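You operate a simulated robot arm through the tools that you are given. There is no shell and no other tool. Be economical: measure what you need, move in short steps, check, and stop when the job is done.

Carry out the task below with a simulated two-armed robot. There is one attempt and no reset: what you move stays moved.

Task
Run Press 3 empty and stop it.
Fine: feed to 0, choke wide open, Stop once it shows Idle, heater off.

It is judged by the outcome, as a careful person would: the job done as asked, and still so three seconds after it is handed in. It fails if anything else is knocked over, pushed out of place, dropped, spilled or broken.

Robot
Two 7-joint arms with fingered hands on one trunk, on a base that drives. Base frame: it is fixed to the floor where the robot stands at the start and does not move with it; the origin is under the middle of the robot, x ahead of it, y to its left, z up. Units: m, rad, N and s.
The left shoulder is at the start at [0.011, 0.173, 1.352], the right one opposite. With the tool pointing down near the work surface each hand reaches from about 0.1 to 0.72 m from the robot's upright axis, wherever it stands, measured 20 degrees to its own side. Places, roughly: far choke wheel [0.4, 0.3, 1.2]; far feed lever [0.7, -0.1, 0.9]; far green display [0.8, -0.2, 1.5]; far heater switch [0.8, -0.2, 1.2]; far stop button [0.7, 0, 1.2]; press 3 [1.1, 0.6, 0.8]. Payload 3.5 kg a hand.
Tool frame (each hand has its own): the origin (TCP) lies between the finger pads and is the grasp point; the fingertips stand 0.025 m ahead of it; z points along the fingers, y is the line along which they close. The gripper opens to 0.088 m. The gripper's body begins 0.029 m behind the TCP. The gripper is a hand of 3 fingers: y runs from the thumb to the fingers, the wrist lies at [-0.013, -0.097, -0.162] in the tool frame.
Orientation is told as [roll, pitch, yaw] about the base's x, y, z axes, in that order, counted from this pose: with the fingers straight down and the wrist toward the robot, the tool's x, y and z point along [0, 1, 0], [1, 0, 0] and [0, 0, -1] of the base frame.

Tools
- The arms move only by the tool drive_tool. It takes "left_series", "right_series" or both (then of equal length, played together; a hand with none holds still); each is a list of rows, each a list of 2 entries, a list of its own where there are three numbers: the turn, a rotation vector about the tool's x, y, z in units of 5 degrees (1.0 is 5 degrees), then the shift along the tool's x, y, z in units of 20 mm (1.0 is 20 mm). In form: [[[rx, ry, rz], [tx, ty, tz]], ...]. A call has 1 to 12 rows; each row shifts and turns the commanded pose from where the row before left it, along the tool's axes as they then stand. A call with a number of a shift or a turn outside -1 to 1 is refused whole. Each row takes 0.2 s and may step no farther than 0.05 m and 0.15 rad from the row before; otherwise, the whole call is refused. A pose out of reach is approached as far as the arm can. The call stops where the force on the tool passes 40 N (or 10 N more than at its start, if that is more) or the arm is blocked; 0.2 s more then pass. In this call time passes only in rows, and 0.2 s behind the last. It gives the time, the measured TCP pose, the force on the tool (base axes), the opening and the grip force at its end, in the units of the frame above (readings bear some noise), with the torque about the TCP (base axes, N m) and any sound that the robot's microphone picked up, and new pictures: "pictures" is both (left out), scene, wrist or none (wrist: the cameras of the hands that moved).
- Cameras (640 x 400 px; columns grow to the right, rows downward): "scene" is now at [0.0666, 0.0471, 1.5868]; the picture's right is [0.55, -0.84, -0.00], its down [-0.44, -0.29, -0.85] and it looks along [0.71, 0.47, -0.53] (base axes); focal length 214 px, centre (320, 200). "left" rides on the left gripper at [-0.058, -0.085, -0.099] in its tool frame; the picture's right is [-0.67, -0.35, 0.66], its down [0.69, -0.63, 0.37] and it looks along [0.29, 0.69, 0.66] (tool axes); focal length 261 px, centre (320, 200). "right" rides on the right gripper at [0.058, -0.085, -0.099] in its tool frame; the picture's right is [-0.67, 0.35, -0.66], its down [-0.68, -0.63, 0.37] and it looks along [-0.29, 0.69, 0.66] (tool axes); focal length 261 px, centre (320, 200). There is no depth. A picture from a camera that has moved, and an enlarged one, comes with that camera's place and axes in the base frame and with its lens.
- move_column(by): slides the trunk up (or, below 0, down) by that many m; the arms and the scene camera ride with it, the base frame stays. It gives what a move gives, with no picture.
- steer(legs): drives the robot by 1 to 6 legs, each [ahead, left, turn to the left] in m, m and rad, along the robot's own axes; the way and the turn of a leg run together, so that a leg with both is an arc; at most 1.5 m and 3.142 rad a leg. The arms and the cameras ride along, it lands a little off, and it stops where it bumps. It gives what a move gives, and a new picture of the scene camera.
- finger_targets(index, middle, thumb_bend, thumb_turn, hand): sets how far each is bent, from 0 (flat) to 1 (curled in); at 0.3 the hand is open as for a grip, at 0.7 the pads meet at the TCP. One left out holds its place. A second passes; each finger stops where it meets its share of the squeeze, and holds until it gets a number again. It is the only way to open and close the hand. It gives what a move gives, with no picture; readings hold the bend of each and the force on the fingers (four entries, about 0 where the hand has none), thumb and palm. thumb_turn goes from beside the hand (0) to across from the fingers (1), as for a grip.
- head_to(pan, tilt): turns the head with the scene camera to pan (to the left, within 1.501 rad either way) and tilt (down, from -0.506 to 1.204), counted from straight ahead of the robot. It gives what a move gives, and a new picture of the scene camera.
- inspect(camera, box): a new picture of the part [left, top, right, bottom] of that camera's present view, enlarged. It takes no simulated time.
- job_done(): hands the job in; it is judged then, once.

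Go step by step. Nothing tells you exact positions but the pictures and the camera data: compare them with the known pose of the tool, close in by small moves and look again before you grip or let go. The budget is 120 turns and 260 pictures, counting those below and the enlarged ones. Unless the task says otherwise, let go and move clear before handing in, and close with one line.

The tools are called after "Request:" as a command line: name --argument value ..., lists and objects as JSON in quotes. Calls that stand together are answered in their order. drive_tool: Moves the arms, as the interface text tells. Its arguments: {"type":"object","properties":{"left_series":{"type":"array"},"right_series":{"type":"array"},"pictures":{"type":"string","enum":["both","scene","wrist","none"]}},"required":[]} The other tools are called the same way: move_column (by) slides the trunk up or down; finger_targets (index, middle, thumb_bend, thumb_turn, hand) moves the fingers one by one; steer (legs) drives the base; head_to (pan, tilt) turns the head that bears the scene camera; inspect (camera, box) takes an enlarged picture of a part of a camera's view; job_done () hands the job in.

At the start:

```text
time: 0.0
left_ee_pos: [0.3935, 0.0948, 1.4766]
left_orientation: [0.0, -0.001, 0.0]
left_ft_force: [-0.4, 0.6, 0.0]
left_ft_torque: [0.0, -0.01, -0.03]
left_grip_width: 0.0876
left_grip_force: 0.0
left_shape: jaw
left_bend: [0.3, 0.3, 0.3, 0.98]
left_finger forces: [0.1, 0.0, 0.0, 0.0, 0.0, 0.0]
right_ee_pos: [0.4788, -0.2986, 1.3907]
right_orientation: [-0.001, -0.001, 0.0]
right_ft_force: [-0.2, -0.3, 0.5]
right_ft_torque: [0.04, -0.01, 0.02]
right_grip_width: 0.0877
right_grip_force: 0.1
right_shape: jaw
right_bend: [0.3, 0.3, 0.3, 0.98]
right_finger forces: [0.0, 0.0, 0.0, 0.1, 0.0, 0.0]
trunk travel left (down, up): [-0.425, 0.03]
robot x, y, heading: [-0.0013, 0.0027, -0.002]
head pan, tilt: [0.578, 0.55]
```

scene: 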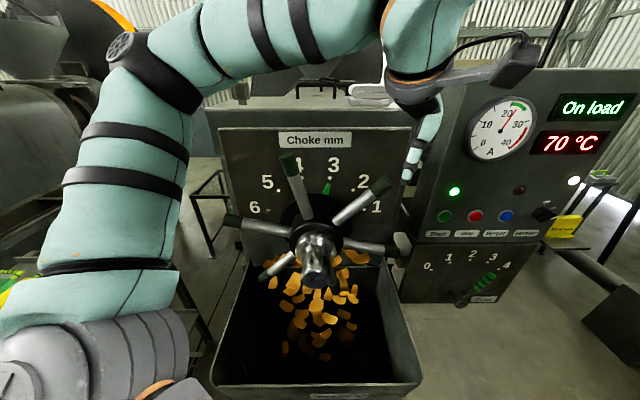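
right: 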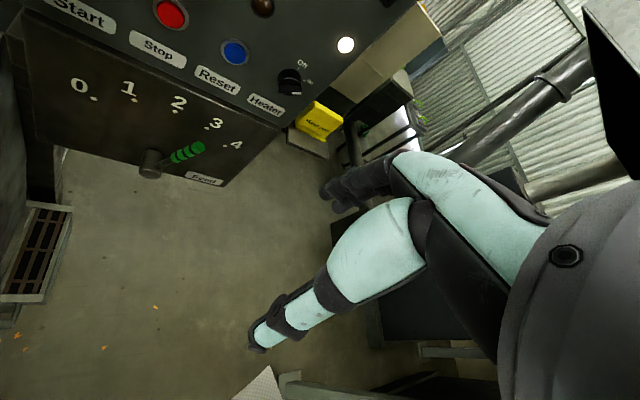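
left: 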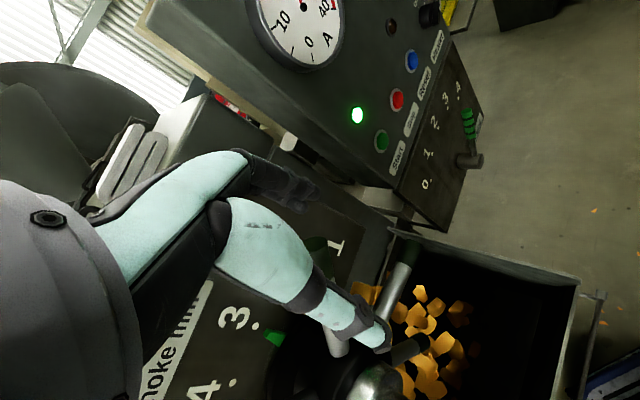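

I see a press with choke wheel (scale about 3), feed lever near 3.5, display "On load". First I look around and read the labels.

Request:
head_to --pan -0.25 --tilt 0.35

Request:
inspect --camera "scene" --box '[200, 50, 480, 225]'

Request:
head_to --pan 0.75 --tilt 0.2

```text
time: 1.1
left_ee_pos: [0.3939, 0.0935, 1.4773]
left_orientation: [-0.001, 0.001, 0.0]
left_ft_force: [-0.3, 0.1, 0.0]
left_ft_torque: [-0.04, 0.01, 0.03]
left_grip_width: 0.0873
left_grip_force: 0.1
left_shape: jaw
left_bend: [0.3, 0.3, 0.3, 0.98]
left_finger forces: [0.0, 0.1, 0.0, 0.0, 0.0, 0.1]
right_ee_pos: [0.4792, -0.2985, 1.3899]
right_orientation: [0.0, 0.0, -0.001]
right_ft_force: [0.4, -0.2, -0.6]
right_ft_torque: [0.02, 0.0, 0.01]
right_grip_width: 0.0877
right_grip_force: 0.0
right_shape: jaw
right_bend: [0.3, 0.3, 0.3, 0.98]
right_finger forces: [0.0, 0.1, 0.0, 0.0, 0.0, 0.0]
trunk travel left (down, up): [-0.425, 0.03]
robot x, y, heading: [0.0007, 0.0003, -0.002]
head pan, tilt: [-0.25, 0.351]
camera scene: at [0.0816, -0.0248, 1.605], right [-0.25, -0.97, 0.0], down [-0.34, 0.08, -0.94], along [0.91, -0.23, -0.35], focal length 214 px, centre (320, 200)
```

scene: 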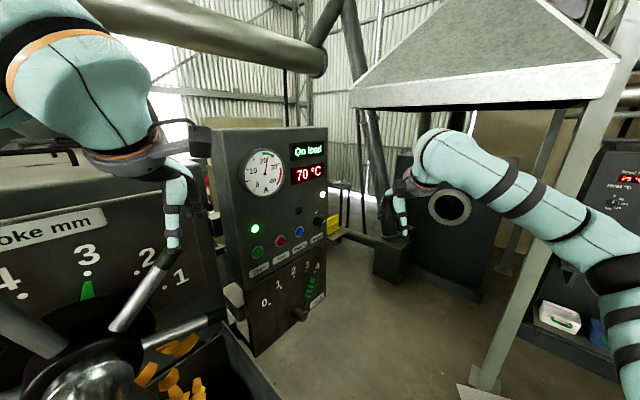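

```text
2.29 times, centred on (340, 138) of scene
camera zoom: at [0.0816, -0.0248, 1.605], right [-0.25, -0.97, 0.0], down [-0.34, 0.08, -0.94], along [0.91, -0.23, -0.35], focal length 490 px, centre (274, 343)
```

zoom: 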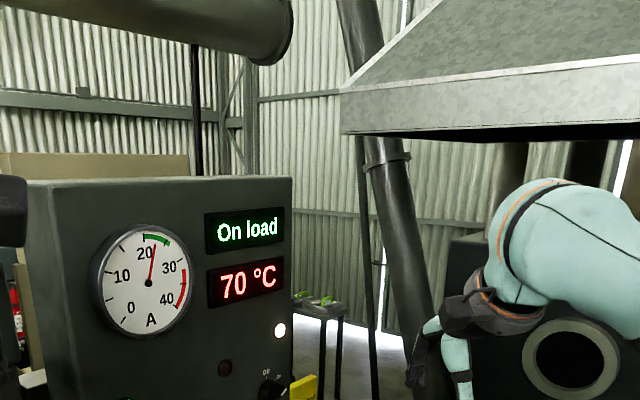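

```text
time: 2.4
left_ee_pos: [0.3934, 0.0943, 1.4783]
left_orientation: [0.0, 0.002, -0.001]
left_ft_force: [0.0, -0.7, 0.3]
left_ft_torque: [-0.02, 0.0, 0.0]
left_grip_width: 0.0875
left_grip_force: 0.2
left_shape: jaw
left_bend: [0.3, 0.3, 0.3, 0.98]
left_finger forces: [0.0, 0.0, 0.0, 0.0, 0.0, 0.0]
right_ee_pos: [0.4793, -0.3005, 1.3912]
right_orientation: [-0.001, 0.0, 0.001]
right_ft_force: [0.5, -0.4, 0.6]
right_ft_torque: [-0.01, 0.02, 0.01]
right_grip_width: 0.0873
right_grip_force: 0.0
right_shape: jaw
right_bend: [0.3, 0.3, 0.3, 0.98]
right_finger forces: [0.1, 0.0, 0.1, 0.0, 0.1, 0.0]
trunk travel left (down, up): [-0.425, 0.03]
robot x, y, heading: [0.0001, -0.0011, 0.003]
head pan, tilt: [0.75, 0.201]
camera scene: at [0.0596, 0.0616, 1.6191], right [0.68, -0.73, 0.0], down [-0.15, -0.14, -0.98], along [0.72, 0.67, -0.2], focal length 214 px, centre (320, 200)
```

scene: 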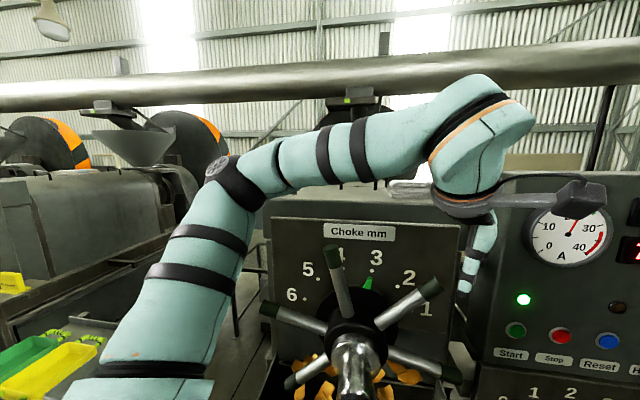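

I check what the other machines are, to confirm this is Press 3, and get a steep view of the panel.

Request:
head_to --pan 1.4 --tilt 0.4

Request:
head_to --pan -1.0 --tilt 0.5

Request:
head_to --pan 0.3 --tilt 0.7

```text
time: 3.5
left_ee_pos: [0.394, 0.0923, 1.4774]
left_orientation: [0.001, 0.0, 0.001]
left_ft_force: [-0.2, 0.6, 0.1]
left_ft_torque: [0.02, 0.0, 0.01]
left_grip_width: 0.0876
left_grip_force: 0.0
left_shape: jaw
left_bend: [0.3, 0.3, 0.3, 0.98]
left_finger forces: [0.0, 0.0, 0.0, 0.0, 0.0, 0.0]
right_ee_pos: [0.4792, -0.299, 1.3919]
right_orientation: [0.0, 0.0, -0.001]
right_ft_force: [0.2, 0.1, 0.3]
right_ft_torque: [0.02, -0.03, 0.0]
right_grip_width: 0.0875
right_grip_force: 0.1
right_shape: jaw
right_bend: [0.3, 0.3, 0.3, 0.98]
right_finger forces: [0.0, 0.1, 0.0, 0.0, 0.1, 0.0]
trunk travel left (down, up): [-0.425, 0.03]
robot x, y, heading: [-0.0006, 0.0001, -0.002]
head pan, tilt: [1.4, 0.4]
camera scene: at [0.0072, 0.0894, 1.6007], right [0.99, -0.17, 0.0], down [-0.07, -0.38, -0.92], along [0.16, 0.91, -0.39], focal length 214 px, centre (320, 200)
```

scene: 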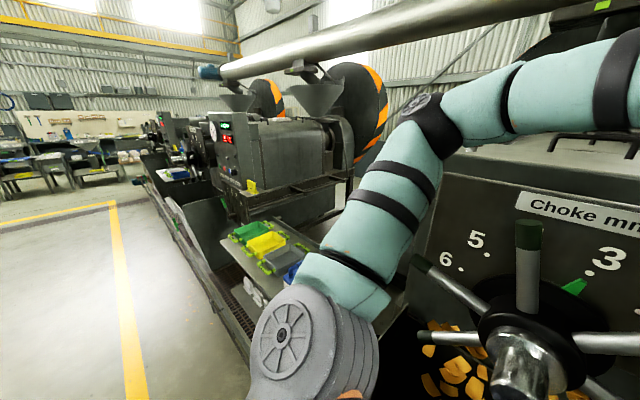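

```text
time: 5.7
left_ee_pos: [0.3945, 0.0928, 1.4773]
left_orientation: [-0.002, -0.001, 0.0]
left_ft_force: [-0.7, 0.2, -1.5]
left_ft_torque: [-0.02, -0.01, -0.01]
left_grip_width: 0.0875
left_grip_force: 0.1
left_shape: jaw
left_bend: [0.3, 0.3, 0.3, 0.98]
left_finger forces: [0.1, 0.0, 0.0, 0.0, 0.0, 0.0]
right_ee_pos: [0.4794, -0.2985, 1.3904]
right_orientation: [-0.001, 0.0, -0.001]
right_ft_force: [-0.4, 0.3, -0.5]
right_ft_torque: [0.02, -0.01, -0.03]
right_grip_width: 0.0874
right_grip_force: 0.1
right_shape: jaw
right_bend: [0.3, 0.3, 0.3, 0.98]
right_finger forces: [0.0, 0.0, 0.1, 0.0, 0.1, 0.0]
trunk travel left (down, up): [-0.425, 0.03]
robot x, y, heading: [-0.0001, -0.0, -0.001]
head pan, tilt: [-1.0, 0.499]
camera scene: at [0.0405, -0.0784, 1.5915], right [-0.84, -0.54, 0.0], down [-0.26, 0.4, -0.88], along [0.47, -0.74, -0.48], focal length 214 px, centre (320, 200)
```

scene: 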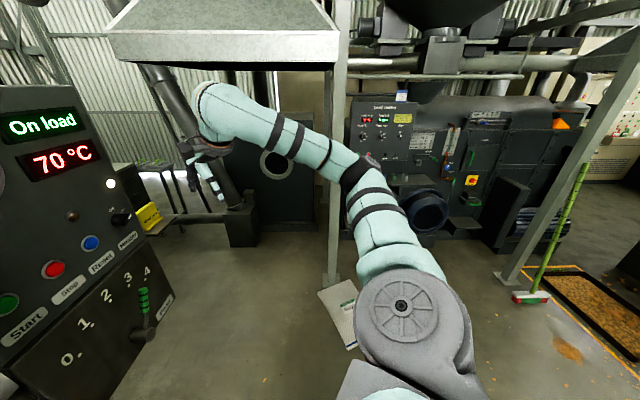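

```text
time: 7.1
left_ee_pos: [0.3938, 0.0932, 1.477]
left_orientation: [0.0, -0.001, -0.002]
left_ft_force: [-0.3, 0.1, 0.2]
left_ft_torque: [-0.01, 0.03, -0.01]
left_grip_width: 0.0873
left_grip_force: 0.0
left_shape: jaw
left_bend: [0.3, 0.3, 0.3, 0.98]
left_finger forces: [0.0, 0.0, 0.0, 0.0, 0.0, 0.0]
right_ee_pos: [0.4784, -0.2978, 1.39]
right_orientation: [0.0, 0.0, 0.0]
right_ft_force: [0.0, -0.3, -0.5]
right_ft_torque: [0.02, 0.0, -0.01]
right_grip_width: 0.0879
right_grip_force: 0.0
right_shape: jaw
right_bend: [0.3, 0.3, 0.3, 0.98]
right_finger forces: [0.0, 0.0, 0.1, 0.0, 0.1, 0.0]
trunk travel left (down, up): [-0.425, 0.03]
robot x, y, heading: [0.0015, 0.0005, -0.003]
head pan, tilt: [0.3, 0.7]
camera scene: at [0.0725, 0.0232, 1.5736], right [0.29, -0.96, 0.0], down [-0.62, -0.19, -0.76], along [0.73, 0.23, -0.65], focal length 214 px, centre (320, 200)
```

scene: 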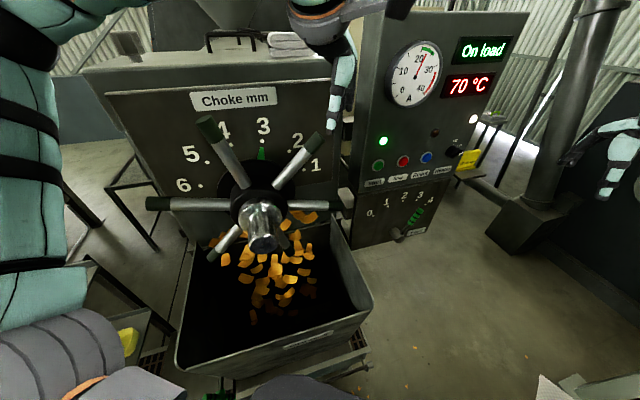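

This is the press with the crumbs and the "Choke mm" wheel in front of me; panel stop button triangulates to about [0.71,-0.05,1.23], heater knob [0.79,-0.20,1.25], feed handle [0.73,-0.15,0.99], panel facing yaw of about 28°. I turn the right hand so its fingers point at the panel.

Request:
drive_tool --right_series '[[[0, 0, -0.92], [0, 0, 0]], [[0, 0, -0.92], [0, 0, 0]], [[0, 0, -0.92], [0, 0, 0]], [[0, 0, -0.92], [0, 0, 0]], [[0, 0, -0.92], [0, 0, 0]], [[0, 0, -0.92], [0, 0, 0]], [[-1, 0, 0], [0, 0, 0]], [[-1, 0, 0], [0, 0, 0]], [[-1, 0, 0], [0, 0, 0]], [[-1, 0, 0], [0, 0, 0]], [[-1, 0, 0], [0, 0, 0]], [[-1, 0, 0], [0, 0, 0]]]' --pictures "none"

Request:
drive_tool --right_series '[[[-1, 0, 0], [0, 0, 0]], [[-1, 0, 0], [0, 0, 0]], [[-1, 0, 0], [0, 0, 0]], [[-1, 0, 0], [0, 0, 0]], [[-1, 0, 0], [0, 0, 0]], [[-1, 0, 0], [0, 0, 0]], [[-1, 0, 0], [0, 0, 0]], [[-1, 0, 0], [0, 0, 0]], [[-1, 0, 0], [0, 0, 0]], [[-1, 0, 0], [0, 0, 0]], [[-1, 0, 0], [0, 0, 0]], [[-1, 0, 0], [0, 0, 0]]]'

Request:
inspect --camera "scene" --box '[320, 110, 480, 250]'

Request:
inspect --camera "scene" --box '[130, 60, 370, 270]'

```text
time: 9.7
left_ee_pos: [0.3928, 0.0937, 1.4758]
left_orientation: [0.0, 0.0, 0.001]
left_ft_force: [-0.3, 0.0, -0.2]
left_ft_torque: [-0.01, 0.02, 0.01]
left_grip_width: 0.0878
left_grip_force: 0.0
left_shape: jaw
left_bend: [0.3, 0.3, 0.3, 0.98]
left_finger forces: [0.0, 0.0, 0.1, 0.1, 0.0, 0.0]
right_ee_pos: [0.4791, -0.2984, 1.3911]
right_orientation: [0.0, -0.527, 0.481]
right_ft_force: [-0.1, 0.1, -0.1]
right_ft_torque: [0.0, -0.01, -0.02]
right_grip_width: 0.0878
right_grip_force: 0.0
right_shape: jaw
right_bend: [0.3, 0.3, 0.3, 0.98]
right_finger forces: [0.0, 0.0, 0.0, 0.0, 0.1, 0.0]
trunk travel left (down, up): [-0.425, 0.03]
robot x, y, heading: [-0.0022, 0.0018, -0.003]
head pan, tilt: [0.3, 0.7]
```

```text
time: 12.3
left_ee_pos: [0.3934, 0.0945, 1.4761]
left_orientation: [0.0, 0.002, -0.001]
left_ft_force: [1.2, -0.6, 0.1]
left_ft_torque: [0.0, -0.02, 0.01]
left_grip_width: 0.0875
left_grip_force: 0.1
left_shape: jaw
left_bend: [0.3, 0.3, 0.3, 0.98]
left_finger forces: [0.0, 0.0, 0.1, 0.0, 0.1, 0.1]
right_ee_pos: [0.4797, -0.2987, 1.3909]
right_orientation: [2.944, -1.569, -2.463]
right_ft_force: [0.2, 0.3, -0.9]
right_ft_torque: [0.02, 0.02, 0.0]
right_grip_width: 0.0879
right_grip_force: 0.1
right_shape: jaw
right_bend: [0.3, 0.3, 0.3, 0.98]
right_finger forces: [0.1, 0.0, 0.0, 0.1, 0.0, 0.0]
trunk travel left (down, up): [-0.425, 0.03]
robot x, y, heading: [0.0003, 0.0004, -0.002]
head pan, tilt: [0.3, 0.7]
camera scene: at [0.0728, 0.0234, 1.5736], right [0.3, -0.96, 0.0], down [-0.62, -0.19, -0.76], along [0.73, 0.23, -0.65], focal length 214 px, centre (320, 200)
camera right: at [0.3639, -0.2934, 1.3056], right [-0.27, -0.9, 0.35], down [0.64, -0.44, -0.63], along [0.72, 0.05, 0.7], focal length 261 px, centre (320, 200)
```

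scene: 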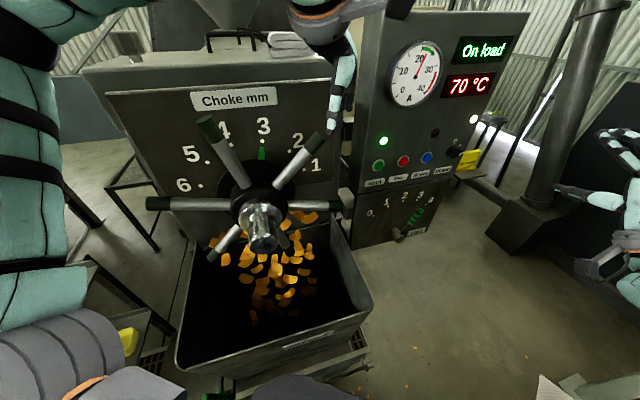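
right: 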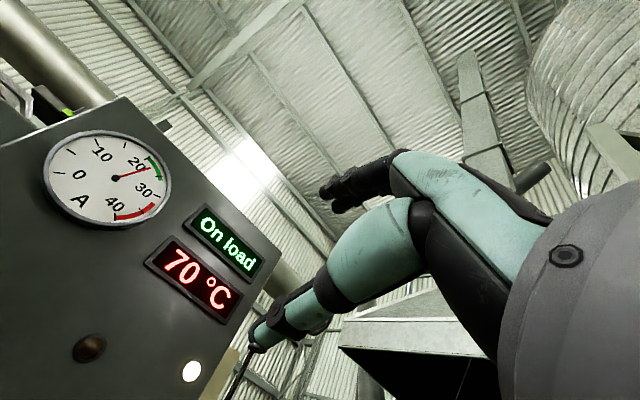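

```text
2.86 times, centred on (400, 180) of scene
camera zoom: at [0.0728, 0.0234, 1.5736], right [0.3, -0.96, 0.0], down [-0.62, -0.19, -0.76], along [0.73, 0.23, -0.65], focal length 613 px, centre (91, 257)
```

zoom: 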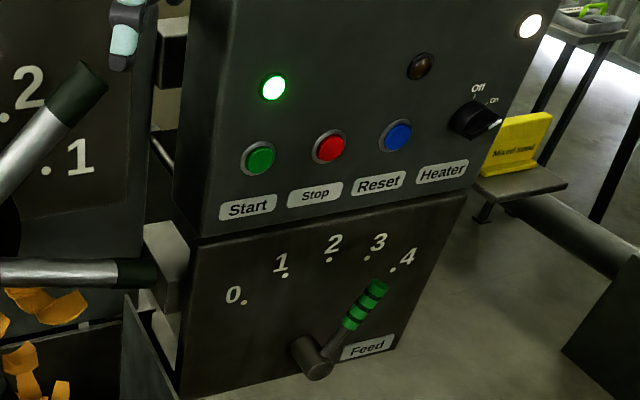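

```text
1.90 times, centred on (250, 165) of scene
camera zoom: at [0.0728, 0.0234, 1.5736], right [0.3, -0.96, 0.0], down [-0.62, -0.19, -0.76], along [0.73, 0.23, -0.65], focal length 408 px, centre (453, 267)
```

zoom: 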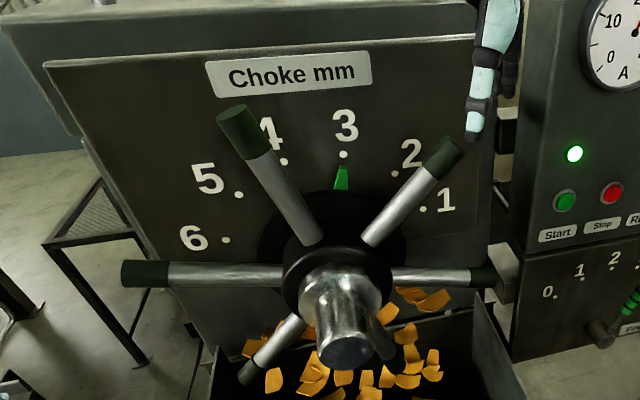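

Fitting the dial gives a panel yaw of about 33°, lever pivot near [0.71,-0.11,0.90], 0 is about 45° left of vertical, and heater "Off" is counter-clockwise of "On". I close the right fingers to a tip and bring the hand to the right of the feed handle, held back from the panel.

Request:
finger_targets --hand "right" --index 0.7 --middle 0.7 --thumb_bend 0.7

Request:
drive_tool --right_series '[[[0, 0.55, 0], [0, 0, 0]], [[0, 0.55, 0], [0, 0, 0]], [[0, 0, 0], [-0.22, -0.977, 0.404]], [[0, 0, 0], [-0.22, -0.977, 0.404]], [[0, 0, 0], [-0.22, -0.977, 0.404]], [[0, 0, 0], [-0.22, -0.977, 0.404]], [[0, 0, 0], [-0.22, -0.977, 0.404]], [[0, 0, 0], [-0.22, -0.977, 0.404]], [[0, 0, 0], [-0.22, -0.977, 0.404]], [[0, 0, 0], [-0.22, -0.977, 0.404]], [[0, 0, 0], [-0.22, -0.977, 0.404]], [[0, 0, 0], [-0.22, -0.977, 0.404]]]' --pictures "none"

Request:
drive_tool --right_series '[[[0, 0, 0], [-0.22, -0.977, 0.404]], [[0, 0, 0], [-0.22, -0.977, 0.404]], [[0, 0, 0], [-0.22, -0.977, 0.404]], [[0, 0, 0], [-0.22, -0.977, 0.404]], [[0, 0, 0], [-0.22, -0.977, 0.404]], [[0, 0, 0], [-0.22, -0.977, 0.404]], [[0, 0, 0], [-0.22, -0.977, 0.404]], [[0, 0, 0], [-0.22, -0.977, 0.404]], [[0, 0, 0], [-0.22, -0.977, 0.404]], [[0, 0, 0], [-0.22, -0.977, 0.404]]]'

```text
time: 13.3
left_ee_pos: [0.3943, 0.0935, 1.4767]
left_orientation: [0.001, -0.001, -0.001]
left_ft_force: [-0.4, -0.3, -0.1]
left_ft_torque: [0.0, 0.03, 0.02]
left_grip_width: 0.0877
left_grip_force: 0.1
left_shape: jaw
left_bend: [0.3, 0.3, 0.3, 0.98]
left_finger forces: [0.1, 0.1, 0.0, 0.0, 0.1, 0.0]
right_ee_pos: [0.4793, -0.2986, 1.3907]
right_orientation: [2.284, -1.57, -1.805]
right_ft_force: [-0.3, -0.7, 0.6]
right_ft_torque: [-0.01, -0.01, 0.02]
right_grip_width: 0.0
right_grip_force: 0.0
right_shape: fingers
right_bend: [0.7, 0.7, 0.7, 0.98]
right_finger forces: [0.1, 0.0, 0.0, 0.0, 0.0, 0.0]
trunk travel left (down, up): [-0.425, 0.03]
robot x, y, heading: [0.0002, 0.0014, 0.002]
head pan, tilt: [0.3, 0.7]
```

```text
time: 15.9
left_ee_pos: [0.3943, 0.0943, 1.477]
left_orientation: [-0.001, -0.002, -0.001]
left_ft_force: [-0.1, 0.6, -0.1]
left_ft_torque: [0.04, -0.01, 0.03]
left_grip_width: 0.0876
left_grip_force: 0.1
left_shape: jaw
left_bend: [0.3, 0.3, 0.3, 0.98]
left_finger forces: [0.1, 0.0, 0.1, 0.1, 0.0, 0.1]
right_ee_pos: [0.5717, -0.2917, 1.1954]
right_orientation: [0.298, -1.57, 0.278]
right_ft_force: [-0.1, -0.6, -0.6]
right_ft_torque: [-0.02, 0.02, -0.03]
right_grip_width: 0.0002
right_grip_force: 0.2
right_shape: fingers
right_bend: [0.7, 0.7, 0.7, 0.98]
right_finger forces: [0.0, 0.1, 0.1, 0.0, 0.0, 0.0]
trunk travel left (down, up): [-0.425, 0.03]
robot x, y, heading: [-0.0015, 0.003, 0.003]
head pan, tilt: [0.3, 0.7]
```

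```text
time: 18.1
left_ee_pos: [0.3933, 0.0943, 1.477]
left_orientation: [0.001, 0.001, 0.0]
left_ft_force: [-0.6, 0.7, 0.3]
left_ft_torque: [0.0, -0.01, 0.0]
left_grip_width: 0.0874
left_grip_force: 0.2
left_shape: jaw
left_bend: [0.3, 0.3, 0.3, 0.98]
left_finger forces: [0.1, 0.0, 0.0, 0.0, 0.0, 0.1]
right_ee_pos: [0.5925, -0.2563, 1.0764]
right_orientation: [0.85, -1.572, -0.272]
right_ft_force: [-0.1, 0.5, -0.7]
right_ft_torque: [-0.01, -0.04, 0.0]
right_grip_width: 0.0
right_grip_force: 0.0
right_shape: fingers
right_bend: [0.7, 0.7, 0.7, 0.98]
right_finger forces: [0.1, 0.1, 0.0, 0.0, 0.0, 0.0]
right hand out of reach, approached as far as the arm can: row 5, 6, 7, 8, 9, 10
trunk travel left (down, up): [-0.425, 0.03]
robot x, y, heading: [-0.0023, 0.0015, -0.004]
head pan, tilt: [0.3, 0.7]
camera scene: at [0.0726, 0.0235, 1.5736], right [0.3, -0.96, 0.0], down [-0.62, -0.19, -0.76], along [0.73, 0.23, -0.65], focal length 214 px, centre (320, 200)
camera right: at [0.4761, -0.262, 0.9922], right [-0.18, -0.92, 0.35], down [0.68, -0.38, -0.63], along [0.71, 0.12, 0.69], focal length 261 px, centre (320, 200)
```

scene: 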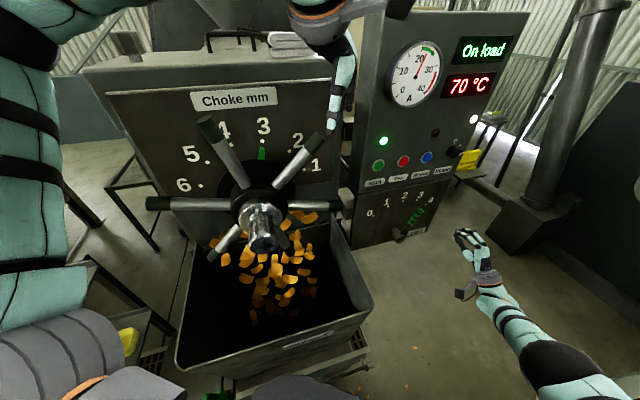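
right: 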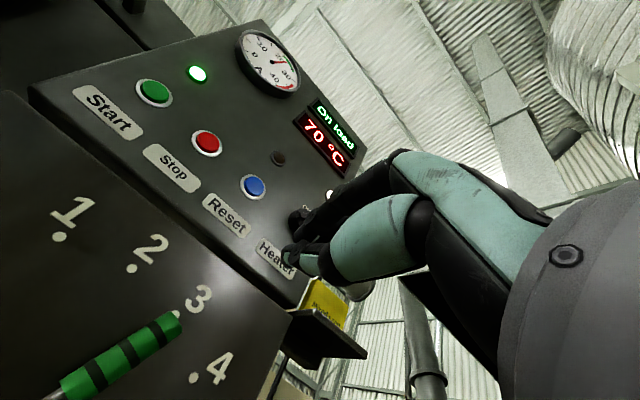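

The right arm cannot reach that low from this trunk height. I raise the left hand (so it stays clear of the wheel) and lower the trunk.

Request:
drive_tool --left_series '[[[0, 0, 0], [0, 0, -1]], [[0, 0, 0], [0, 0, -1]], [[0, 0, 0], [0, 0, -1]], [[0, 0, 0], [0, 0, -1]], [[0, 0, 0], [0, 0, -1]], [[0, 0, 0], [0, 0, -1]], [[0, 0, 0], [0, 0, -1]], [[0, 0, 0], [0, 0, -1]], [[0, 0, 0], [0, 0, -1]], [[0, 0, 0], [0, 0, -1]]]' --pictures "none"

Request:
move_column --by -0.2

Request:
drive_tool --right_series '[[[0, 0, 0], [0, 0, 0]]]'

```text
time: 20.3
left_ee_pos: [0.3932, 0.0933, 1.6457]
left_orientation: [0.0, -0.001, 0.001]
left_ft_force: [0.7, 0.0, 0.9]
left_ft_torque: [0.0, -0.05, -0.01]
left_grip_width: 0.0877
left_grip_force: 0.1
left_shape: jaw
left_bend: [0.3, 0.3, 0.3, 0.98]
left_finger forces: [0.0, 0.0, 0.0, 0.1, 0.0, 0.0]
left hand out of reach, approached as far as the arm can: row 9, 10
right_ee_pos: [0.5931, -0.2558, 1.0765]
right_orientation: [0.827, -1.571, -0.251]
right_ft_force: [0.0, -0.3, -0.3]
right_ft_torque: [0.01, 0.0, 0.01]
right_grip_width: 0.0
right_grip_force: 0.1
right_shape: fingers
right_bend: [0.7, 0.7, 0.7, 0.98]
right_finger forces: [0.0, 0.1, 0.0, 0.1, 0.0, 0.0]
trunk travel left (down, up): [-0.425, 0.03]
robot x, y, heading: [0.0019, -0.006, 0.0]
head pan, tilt: [0.3, 0.7]
```

```text
time: 22.5
left_ee_pos: [0.3928, 0.0944, 1.4455]
left_orientation: [0.0, -0.001, 0.001]
left_ft_force: [-0.8, -0.1, -0.2]
left_ft_torque: [0.0, 0.03, -0.01]
left_grip_width: 0.0878
left_grip_force: 0.1
left_shape: jaw
left_bend: [0.3, 0.3, 0.3, 0.98]
left_finger forces: [0.0, 0.0, 0.0, 0.0, 0.0, 0.0]
right_ee_pos: [0.5902, -0.2573, 0.8762]
right_orientation: [2.685, -1.569, -2.107]
right_ft_force: [0.4, 0.0, 0.6]
right_ft_torque: [0.01, 0.01, 0.0]
right_grip_width: 0.0001
right_grip_force: 0.1
right_shape: fingers
right_bend: [0.7, 0.7, 0.7, 0.98]
right_finger forces: [0.0, 0.1, 0.0, 0.0, 0.0, 0.0]
trunk travel left (down, up): [-0.225, 0.23]
robot x, y, heading: [-0.0027, -0.0008, -0.005]
head pan, tilt: [0.3, 0.7]
```

```text
time: 22.9
left_ee_pos: [0.395, 0.095, 1.4476]
left_orientation: [-0.001, 0.0, 0.0]
left_ft_force: [-0.2, 0.2, 0.4]
left_ft_torque: [0.01, 0.02, -0.01]
left_grip_width: 0.0875
left_grip_force: 0.1
left_shape: jaw
left_bend: [0.3, 0.3, 0.3, 0.98]
left_finger forces: [0.0, 0.0, 0.0, 0.1, 0.0, 0.0]
right_ee_pos: [0.5919, -0.2572, 0.8753]
right_orientation: [1.733, -1.57, -1.156]
right_ft_force: [-0.2, -0.3, 0.3]
right_ft_torque: [0.0, -0.02, 0.02]
right_grip_width: 0.0
right_grip_force: 0.2
right_shape: fingers
right_bend: [0.7, 0.7, 0.7, 0.98]
right_finger forces: [0.0, 0.0, 0.1, 0.0, 0.0, 0.0]
trunk travel left (down, up): [-0.225, 0.23]
robot x, y, heading: [0.0026, 0.001, 0.003]
head pan, tilt: [0.3, 0.7]
camera scene: at [0.1433, 0.0232, 1.3544], right [0.29, -0.96, -0.04], down [-0.72, -0.19, -0.67], along [0.63, 0.23, -0.74], focal length 214 px, centre (320, 200)
camera right: at [0.4765, -0.2633, 0.7911], right [-0.18, -0.92, 0.35], down [0.68, -0.37, -0.63], along [0.71, 0.12, 0.69], focal length 261 px, centre (320, 200)
```

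scene: 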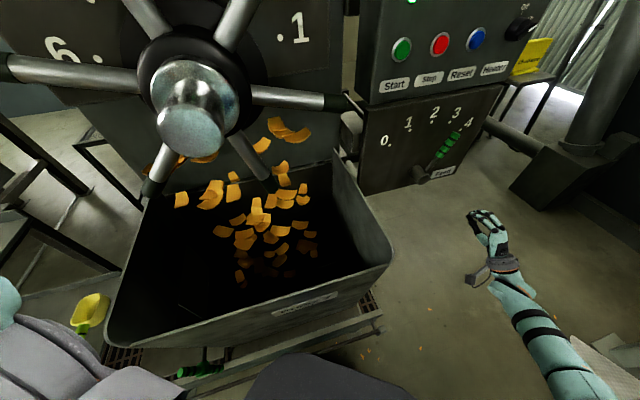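
right: 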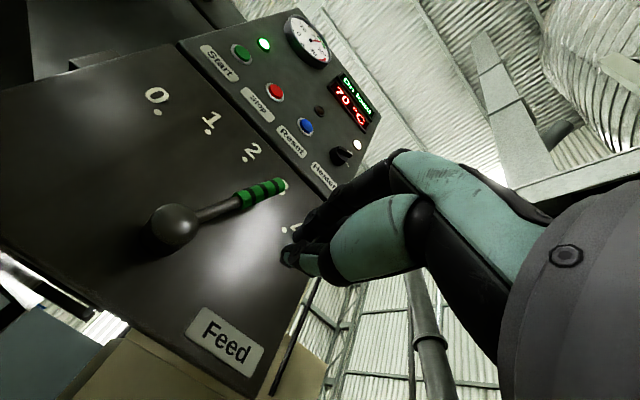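

Lever handle now triangulates to [0.726,-0.149,1.003], hub [0.709,-0.104,0.905]. I move beside the handle on its right, then forward so the tips reach past it.

Request:
drive_tool --right_series '[[[0, 0, 0], [-0.36, 0.914, 0.32]], [[0, 0, 0], [-0.36, 0.914, 0.32]], [[0, 0, 0], [-0.36, 0.914, 0.32]], [[0, 0, 0], [-0.36, 0.914, 0.32]], [[0, 0, 0], [-0.36, 0.914, 0.32]], [[0, 0, 0], [-0.36, 0.914, 0.32]], [[0, 0, 0], [-0.36, 0.914, 0.32]], [[0, 0, 0], [0, 0, 1]], [[0, 0, 0], [0, 0, 1]], [[0, 0, 0], [0, 0, 1]], [[0, 0, 0], [0, 0, 1]]]'

```text
time: 25.3
left_ee_pos: [0.3949, 0.0958, 1.4463]
left_orientation: [-0.002, 0.0, 0.0]
left_ft_force: [0.6, 0.4, 0.0]
left_ft_torque: [-0.03, 0.03, 0.0]
left_grip_width: 0.0875
left_grip_force: 0.0
left_shape: jaw
left_bend: [0.3, 0.3, 0.3, 0.98]
left_finger forces: [0.1, 0.1, 0.0, 0.0, 0.0, 0.1]
right_ee_pos: [0.7218, -0.2309, 1.0037]
right_orientation: [0.139, -1.568, 0.439]
right_ft_force: [-0.1, -0.1, 0.3]
right_ft_torque: [0.02, -0.01, 0.01]
right_grip_width: 0.0
right_grip_force: 0.0
right_shape: fingers
right_bend: [0.7, 0.7, 0.7, 0.98]
right_finger forces: [0.0, 0.0, 0.0, 0.0, 0.0, 0.0]
trunk travel left (down, up): [-0.225, 0.23]
robot x, y, heading: [0.0014, -0.0017, 0.003]
head pan, tilt: [0.3, 0.7]
camera scene: at [0.1437, 0.0243, 1.3543], right [0.29, -0.96, -0.04], down [-0.72, -0.19, -0.67], along [0.63, 0.23, -0.74], focal length 214 px, centre (320, 200)
camera right: at [0.6063, -0.2364, 0.9183], right [-0.18, -0.92, 0.35], down [0.68, -0.38, -0.63], along [0.71, 0.12, 0.69], focal length 261 px, centre (320, 200)
```

scene: 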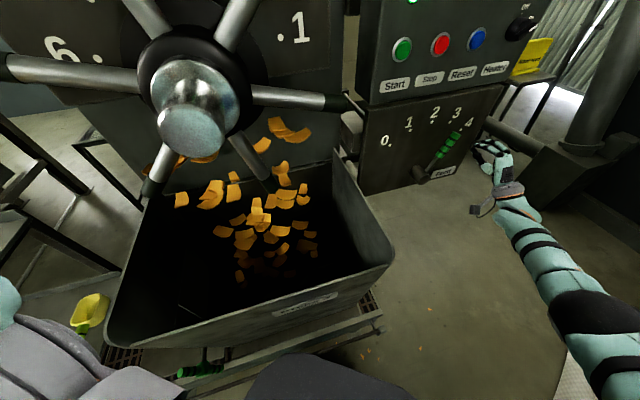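
right: 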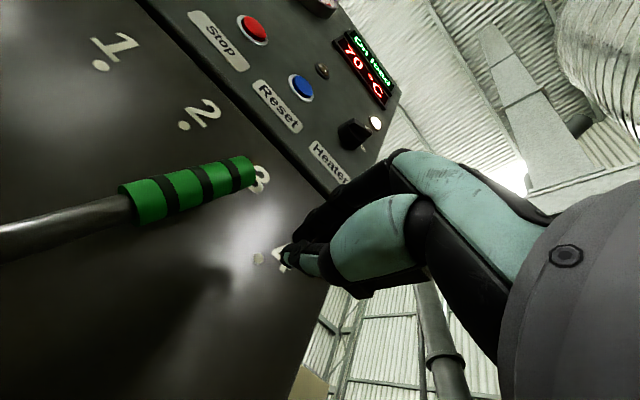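

I advance 4 cm toward the panel and start sweeping left.

Request:
drive_tool --right_series '[[[0, 0, 0], [0, 0, 1]], [[0, 0, 0], [0, 0, 1]], [[0, 0, 0], [1, 0, 0]], [[0, 0, 0], [1, 0, 0]], [[0, 0, 0], [1, 0, 0]], [[0, 0, 0], [1, 0, 0]]]'

```text
time: 26.7
left_ee_pos: [0.3936, 0.0932, 1.4463]
left_orientation: [-0.001, 0.001, 0.0]
left_ft_force: [0.1, 0.0, -0.3]
left_ft_torque: [0.0, 0.0, 0.01]
left_grip_width: 0.0877
left_grip_force: 0.0
left_shape: jaw
left_bend: [0.3, 0.3, 0.3, 0.98]
left_finger forces: [0.0, 0.0, 0.1, 0.0, 0.0, 0.0]
right_ee_pos: [0.6944, -0.1392, 1.0188]
right_orientation: [2.452, -1.568, -1.876]
right_ft_force: [1.1, -2.5, 0.9]
right_ft_torque: [0.02, -0.03, -0.04]
right_grip_width: 0.0001
right_grip_force: 1.1
right_shape: fingers
right_bend: [0.69, 0.7, 0.7, 0.98]
right_finger forces: [0.9, 0.1, 0.1, 0.0, 0.9, 0.0]
right hand out of reach, approached as far as the arm can: row 1, 2
trunk travel left (down, up): [-0.225, 0.23]
robot x, y, heading: [-0.0003, -0.0026, -0.005]
head pan, tilt: [0.3, 0.7]
camera scene: at [0.1429, 0.0232, 1.3545], right [0.29, -0.96, -0.04], down [-0.72, -0.19, -0.67], along [0.63, 0.23, -0.74], focal length 214 px, centre (320, 200)
camera right: at [0.5778, -0.1456, 0.9332], right [-0.18, -0.92, 0.35], down [0.68, -0.37, -0.63], along [0.71, 0.12, 0.69], focal length 261 px, centre (320, 200)
```

scene: 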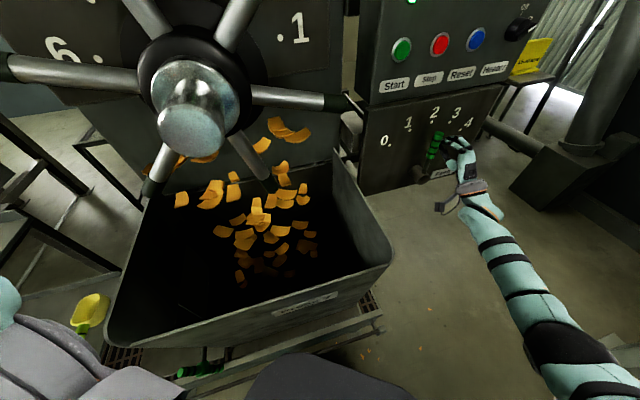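
right: 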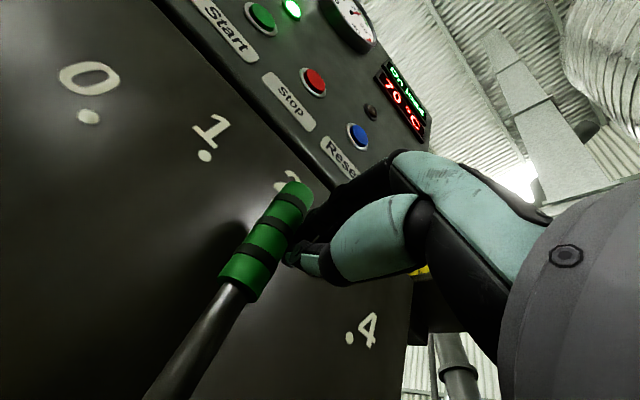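

The handle is moving with the fingertip. I continue left, lowering slightly along the arc.

Request:
drive_tool --right_series '[[[0, 0, 0], [0, -0.8, 0.4]], [[0, 0, 0], [1, -0.2, 0]], [[0, 0, 0], [1, -0.3, 0]], [[0, 0, 0], [1, -0.4, 0]], [[0, 0, 0], [0.8, -0.4, 0]]]'

```text
time: 27.9
left_ee_pos: [0.3917, 0.0886, 1.447]
left_orientation: [0.005, 0.0, -0.002]
left_ft_force: [0.6, 0.2, -0.4]
left_ft_torque: [0.02, 0.01, -0.01]
left_grip_width: 0.0876
left_grip_force: 0.2
left_shape: jaw
left_bend: [0.3, 0.3, 0.3, 0.98]
left_finger forces: [0.0, 0.0, 0.0, 0.0, 0.0, 0.1]
right_ee_pos: [0.6592, -0.075, 0.9769]
right_orientation: [2.645, -1.565, -2.072]
right_ft_force: [5.9, -13.0, 11.6]
right_ft_torque: [-0.07, -0.1, -0.2]
right_grip_width: 0.0
right_grip_force: 9.6
right_shape: fingers
right_bend: [0.7, 0.68, 0.72, 1.0]
right_finger forces: [0.1, 0.0, 0.1, 0.1, 18.7, 0.0]
trunk travel left (down, up): [-0.225, 0.23]
robot x, y, heading: [0.0012, -0.0013, -0.002]
head pan, tilt: [0.3, 0.7]
camera scene: at [0.1423, 0.0191, 1.3549], right [0.29, -0.96, -0.04], down [-0.72, -0.19, -0.67], along [0.63, 0.23, -0.74], focal length 214 px, centre (320, 200)
camera right: at [0.5433, -0.081, 0.8909], right [-0.19, -0.92, 0.34], down [0.68, -0.37, -0.63], along [0.71, 0.12, 0.7], focal length 261 px, centre (320, 200)
```

scene: 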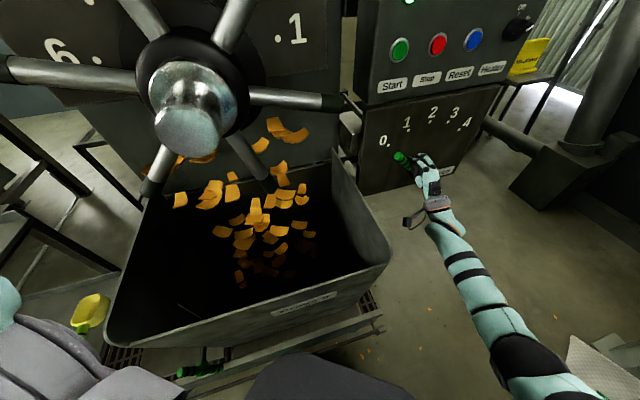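
right: 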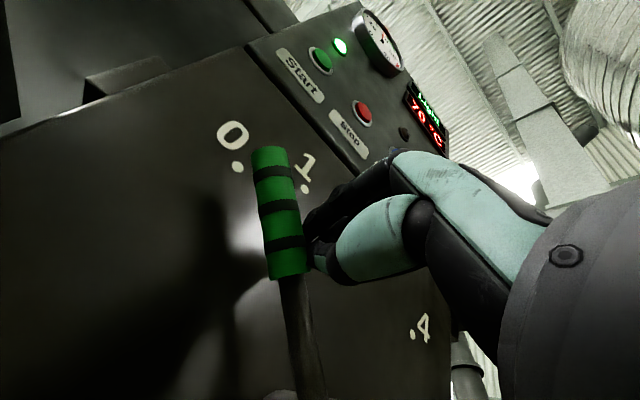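

Force rose to about 18 N, perhaps the end stop. I inspect where the handle points.

Request:
inspect --camera "scene" --box '[340, 70, 500, 210]'

```text
2.86 times, centred on (420, 140) of scene
camera zoom: at [0.1423, 0.0191, 1.3549], right [0.29, -0.96, -0.04], down [-0.72, -0.19, -0.67], along [0.63, 0.23, -0.74], focal length 613 px, centre (34, 371)
```

zoom: 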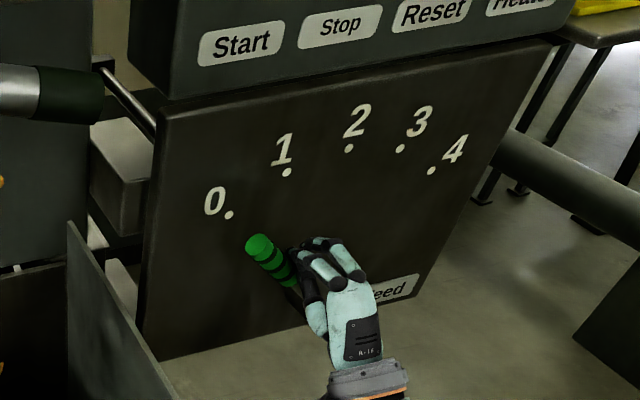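

The lever stands at about 45° left, aimed at 0. I back the hand off to the right and away from the panel, then check.

Request:
drive_tool --right_series '[[[0, 0, 0], [-1, 0.3, 0]], [[0, 0, 0], [-1, 0, 0]], [[0, 0, 0], [-0.5, 0, -1]], [[0, 0, 0], [0, 0, -1]], [[0, 0, 0], [0, 0, -1]], [[0, 0, 0], [0, 0, -1]], [[0, 0, 0], [0, 0, -1]], [[0, 0, 0], [0, 0, -1]]]'

Request:
inspect --camera "scene" --box '[340, 70, 500, 210]'

Request:
head_to --pan 0.3 --tilt 0.25

```text
time: 29.7
left_ee_pos: [0.3931, 0.0926, 1.4472]
left_orientation: [0.0, -0.001, 0.0]
left_ft_force: [-0.4, -0.3, -0.4]
left_ft_torque: [0.01, -0.01, 0.01]
left_grip_width: 0.0877
left_grip_force: 0.0
left_shape: jaw
left_bend: [0.3, 0.3, 0.3, 0.98]
left_finger forces: [0.0, 0.0, 0.0, 0.0, 0.0, 0.0]
right_ee_pos: [0.5868, -0.1799, 0.9836]
right_orientation: [3.027, -1.571, -2.452]
right_ft_force: [-0.2, -0.5, -1.2]
right_ft_torque: [-0.01, -0.02, -0.01]
right_grip_width: 0.0001
right_grip_force: 0.1
right_shape: fingers
right_bend: [0.7, 0.7, 0.7, 0.98]
right_finger forces: [0.0, 0.0, 0.1, 0.1, 0.0, 0.1]
trunk travel left (down, up): [-0.225, 0.23]
robot x, y, heading: [-0.0018, -0.0022, 0.007]
head pan, tilt: [0.3, 0.7]
camera scene: at [0.1425, 0.0228, 1.3545], right [0.29, -0.96, -0.04], down [-0.72, -0.19, -0.67], along [0.63, 0.23, -0.74], focal length 214 px, centre (320, 200)
camera right: at [0.4701, -0.1855, 0.898], right [-0.18, -0.92, 0.35], down [0.68, -0.37, -0.63], along [0.71, 0.12, 0.7], focal length 261 px, centre (320, 200)
```

scene: 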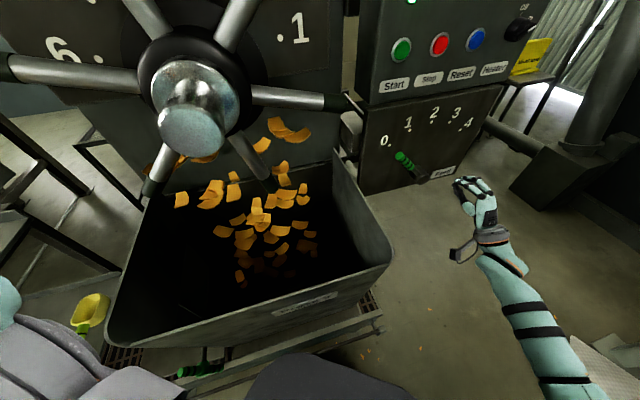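
right: 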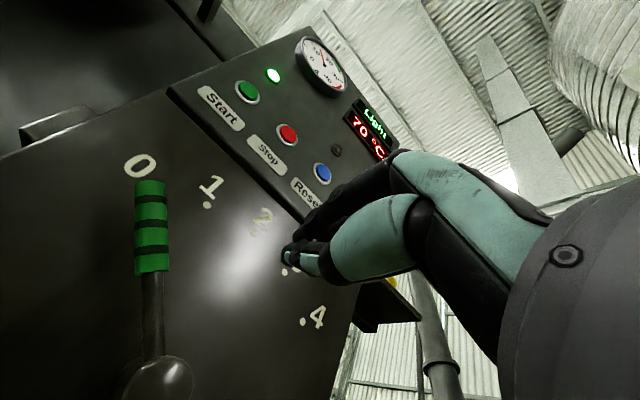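

```text
2.86 times, centred on (420, 140) of scene
camera zoom: at [0.1425, 0.0228, 1.3545], right [0.29, -0.96, -0.04], down [-0.72, -0.19, -0.67], along [0.63, 0.23, -0.74], focal length 613 px, centre (34, 371)
```

zoom: 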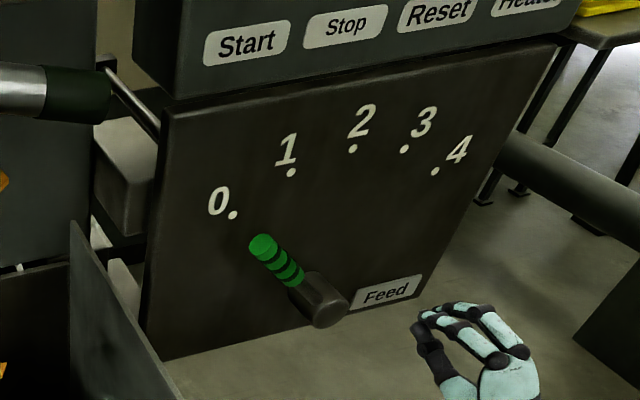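

```text
time: 30.6
left_ee_pos: [0.3932, 0.0933, 1.4453]
left_orientation: [0.0, 0.002, 0.0]
left_ft_force: [0.2, 0.3, 0.0]
left_ft_torque: [-0.04, -0.01, 0.0]
left_grip_width: 0.0874
left_grip_force: 0.0
left_shape: jaw
left_bend: [0.3, 0.3, 0.3, 0.98]
left_finger forces: [0.1, 0.1, 0.0, 0.0, 0.1, 0.1]
right_ee_pos: [0.5871, -0.1789, 0.9823]
right_orientation: [2.003, -1.57, -1.428]
right_ft_force: [0.2, -0.1, 0.0]
right_ft_torque: [0.04, -0.01, -0.01]
right_grip_width: 0.0
right_grip_force: 0.1
right_shape: fingers
right_bend: [0.7, 0.7, 0.7, 0.98]
right_finger forces: [0.1, 0.1, 0.1, 0.0, 0.1, 0.0]
trunk travel left (down, up): [-0.225, 0.23]
robot x, y, heading: [-0.0036, -0.0014, -0.002]
head pan, tilt: [0.3, 0.25]
camera scene: at [0.1567, 0.0258, 1.3937], right [0.29, -0.96, -0.04], down [-0.37, -0.07, -0.93], along [0.88, 0.29, -0.37], focal length 214 px, centre (320, 200)
```

scene: 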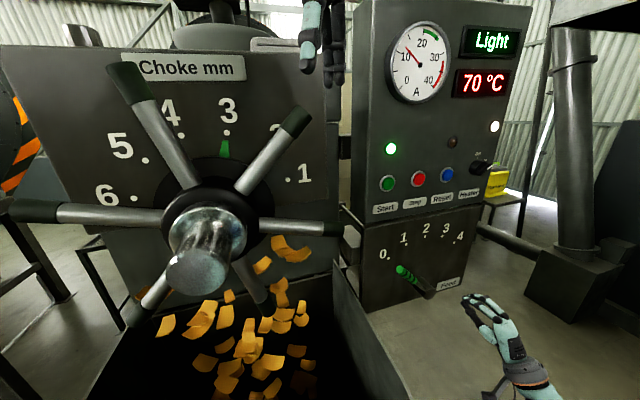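

Display reads "Light" with feed on 0. Next is the choke wheel: centre about [0.38,0.26,1.25], spoke radius about 0.2 m, turn counter-clockwise from 3 to 6; I need room in front of it, so I back up 0.25 m.

Request:
steer --legs '[[-0.25, 0, 0]]'

```text
time: 32.4
left_ee_pos: [0.1494, 0.0928, 1.447]
left_orientation: [-0.001, 0.003, -0.003]
left_ft_force: [-0.3, -0.1, 0.2]
left_ft_torque: [-0.01, 0.03, 0.0]
left_grip_width: 0.0875
left_grip_force: 0.0
left_shape: jaw
left_bend: [0.3, 0.3, 0.3, 0.98]
left_finger forces: [0.0, 0.0, 0.0, 0.1, 0.0, 0.1]
right_ee_pos: [0.3404, -0.1816, 0.9828]
right_orientation: [1.307, -1.569, -0.732]
right_ft_force: [0.2, 0.3, -0.4]
right_ft_torque: [0.0, -0.01, 0.01]
right_grip_width: 0.0003
right_grip_force: 0.0
right_shape: fingers
right_bend: [0.7, 0.7, 0.7, 0.98]
right_finger forces: [0.0, 0.1, 0.0, 0.0, 0.0, 0.0]
trunk travel left (down, up): [-0.225, 0.23]
robot x, y, heading: [-0.2436, 0.0001, -0.007]
head pan, tilt: [0.3, 0.25]
camera scene: at [-0.0884, 0.0255, 1.3936], right [0.29, -0.96, -0.04], down [-0.37, -0.07, -0.93], along [0.88, 0.28, -0.37], focal length 214 px, centre (320, 200)
```

scene: 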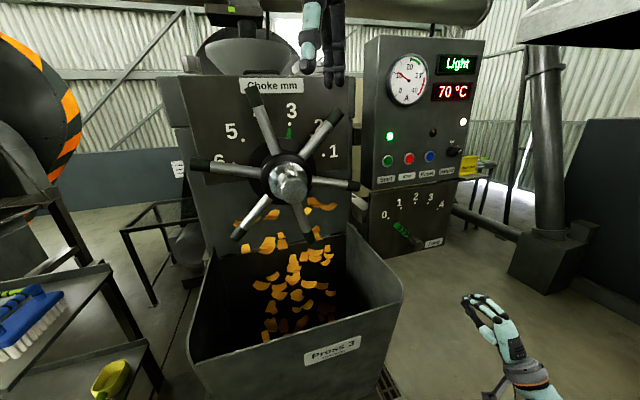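

This is labelled "Press 3", confirmed. I close the left fingers, turn the left hand to point at the wheel and bring it to the gap above the left-hand spoke.

Request:
finger_targets --hand "left" --index 0.7 --middle 0.7 --thumb_bend 0.7

Request:
drive_tool --left_series '[[[0, 0, -0.83], [0.75, 0.75, 0]], [[0, 0, -0.83], [0.75, 0.75, 0]], [[0, 0, -0.83], [0.75, 0.75, 0]], [[0, 0, -0.83], [0.75, 0.75, 0]], [[0, 0, -0.83], [0.75, 0.75, 0]], [[0, 0, -0.83], [0.75, 0.75, 0]], [[0, 0, -0.83], [0.75, 0.75, 0]], [[0, 0, -0.83], [0.75, 0.75, 0]], [[-1, 0, 0], [0, 0, 0]], [[-1, 0, 0], [0, 0, 0]], [[-1, 0, 0], [0, 0, 0]], [[-1, 0, 0], [0, 0, 0]]]' --pictures "none"

Request:
drive_tool --left_series '[[[-1, 0, 0], [0, 0, 0]], [[-1, 0, 0], [0, 0, 0]], [[-1, 0, 0], [0, 0, 0]], [[-1, 0, 0], [0, 0, 0]], [[-1, 0, 0], [0, 0, 0]], [[-1, 0, 0], [0, 0, 0]], [[-1, 0, 0], [0, 0, 0]], [[-1, 0, 0], [0, 0, 0]], [[-1, 0, 0], [0, 0, 0]], [[-1, 0, 0], [0, 0, 0]], [[-1, 0, 0], [0, 0, 0]], [[-1, 0, 0], [0, 0, 0]]]'

```text
time: 33.4
left_ee_pos: [0.1486, 0.0927, 1.4458]
left_orientation: [0.0, -0.002, -0.003]
left_ft_force: [1.2, 0.4, -0.1]
left_ft_torque: [0.03, 0.02, 0.01]
left_grip_width: 0.0
left_grip_force: 0.0
left_shape: fingers
left_bend: [0.7, 0.7, 0.7, 0.98]
left_finger forces: [0.0, 0.1, 0.0, 0.0, 0.1, 0.1]
right_ee_pos: [0.3408, -0.1813, 0.982]
right_orientation: [1.716, -1.57, -1.143]
right_ft_force: [-0.1, 0.1, -0.2]
right_ft_torque: [-0.02, -0.01, 0.01]
right_grip_width: 0.0
right_grip_force: 0.1
right_shape: fingers
right_bend: [0.7, 0.7, 0.7, 0.98]
right_finger forces: [0.1, 0.0, 0.0, 0.0, 0.0, 0.0]
trunk travel left (down, up): [-0.225, 0.23]
robot x, y, heading: [-0.2447, 0.0034, 0.0]
head pan, tilt: [0.3, 0.25]
```

```text
time: 36.0
left_ee_pos: [0.2333, 0.2377, 1.4466]
left_orientation: [0.0, -0.351, 0.575]
left_ft_force: [0.5, -0.2, 1.0]
left_ft_torque: [0.01, 0.0, 0.01]
left_grip_width: 0.0001
left_grip_force: 0.0
left_shape: fingers
left_bend: [0.7, 0.7, 0.7, 0.98]
left_finger forces: [0.0, 0.1, 0.1, 0.1, 0.1, 0.0]
right_ee_pos: [0.3393, -0.1807, 0.9826]
right_orientation: [2.595, -1.572, -2.021]
right_ft_force: [-0.5, 0.0, -1.1]
right_ft_torque: [-0.02, -0.04, 0.0]
right_grip_width: 0.0
right_grip_force: 0.0
right_shape: fingers
right_bend: [0.7, 0.7, 0.7, 0.98]
right_finger forces: [0.0, 0.0, 0.0, 0.0, 0.0, 0.1]
trunk travel left (down, up): [-0.225, 0.23]
robot x, y, heading: [-0.2435, -0.0005, -0.003]
head pan, tilt: [0.3, 0.25]
```

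```text
time: 38.6
left_ee_pos: [0.3326, 0.1895, 1.4838]
left_orientation: [0.001, -1.392, 0.575]
left_ft_force: [-0.7, -0.7, -0.4]
left_ft_torque: [0.02, -0.04, 0.0]
left_grip_width: 0.0
left_grip_force: 0.1
left_shape: fingers
left_bend: [0.7, 0.7, 0.7, 0.98]
left_finger forces: [0.0, 0.0, 0.0, 0.0, 0.0, 0.1]
left hand out of reach, approached as far as the arm can: row 8, 9, 10, 11, 12
right_ee_pos: [0.3406, -0.1821, 0.9825]
right_orientation: [1.849, -1.57, -1.275]
right_ft_force: [0.2, 0.0, 0.1]
right_ft_torque: [0.02, 0.01, -0.03]
right_grip_width: 0.0
right_grip_force: 0.1
right_shape: fingers
right_bend: [0.7, 0.7, 0.7, 0.98]
right_finger forces: [0.1, 0.1, 0.0, 0.0, 0.0, 0.1]
trunk travel left (down, up): [-0.225, 0.23]
robot x, y, heading: [-0.2445, -0.0002, -0.003]
head pan, tilt: [0.3, 0.25]
camera scene: at [-0.0886, 0.0243, 1.3937], right [0.29, -0.96, -0.04], down [-0.37, -0.07, -0.93], along [0.88, 0.28, -0.37], focal length 214 px, centre (320, 200)
camera left: at [0.2684, 0.0795, 1.4164], right [0.85, -0.24, -0.46], down [-0.17, 0.71, -0.68], along [0.49, 0.66, 0.57], focal length 261 px, centre (320, 200)
```

scene: 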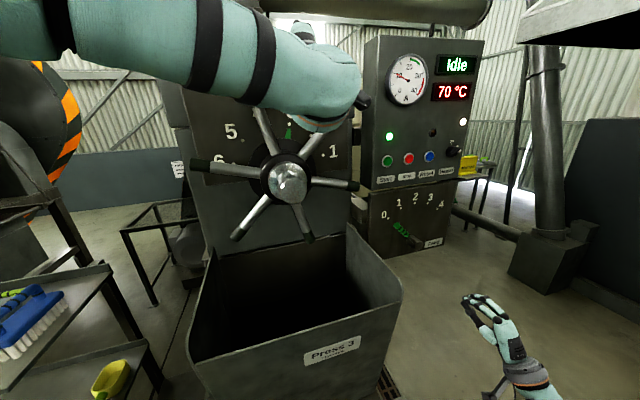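
left: 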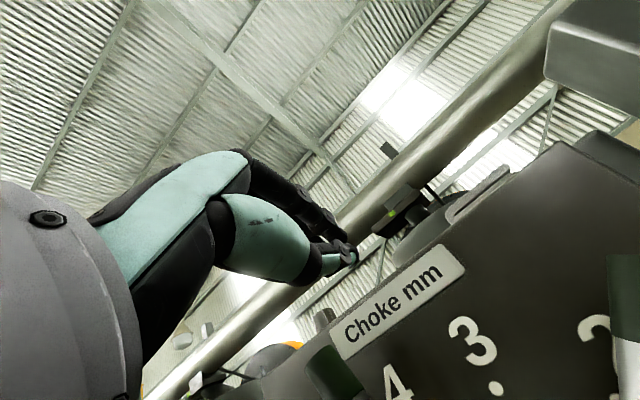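

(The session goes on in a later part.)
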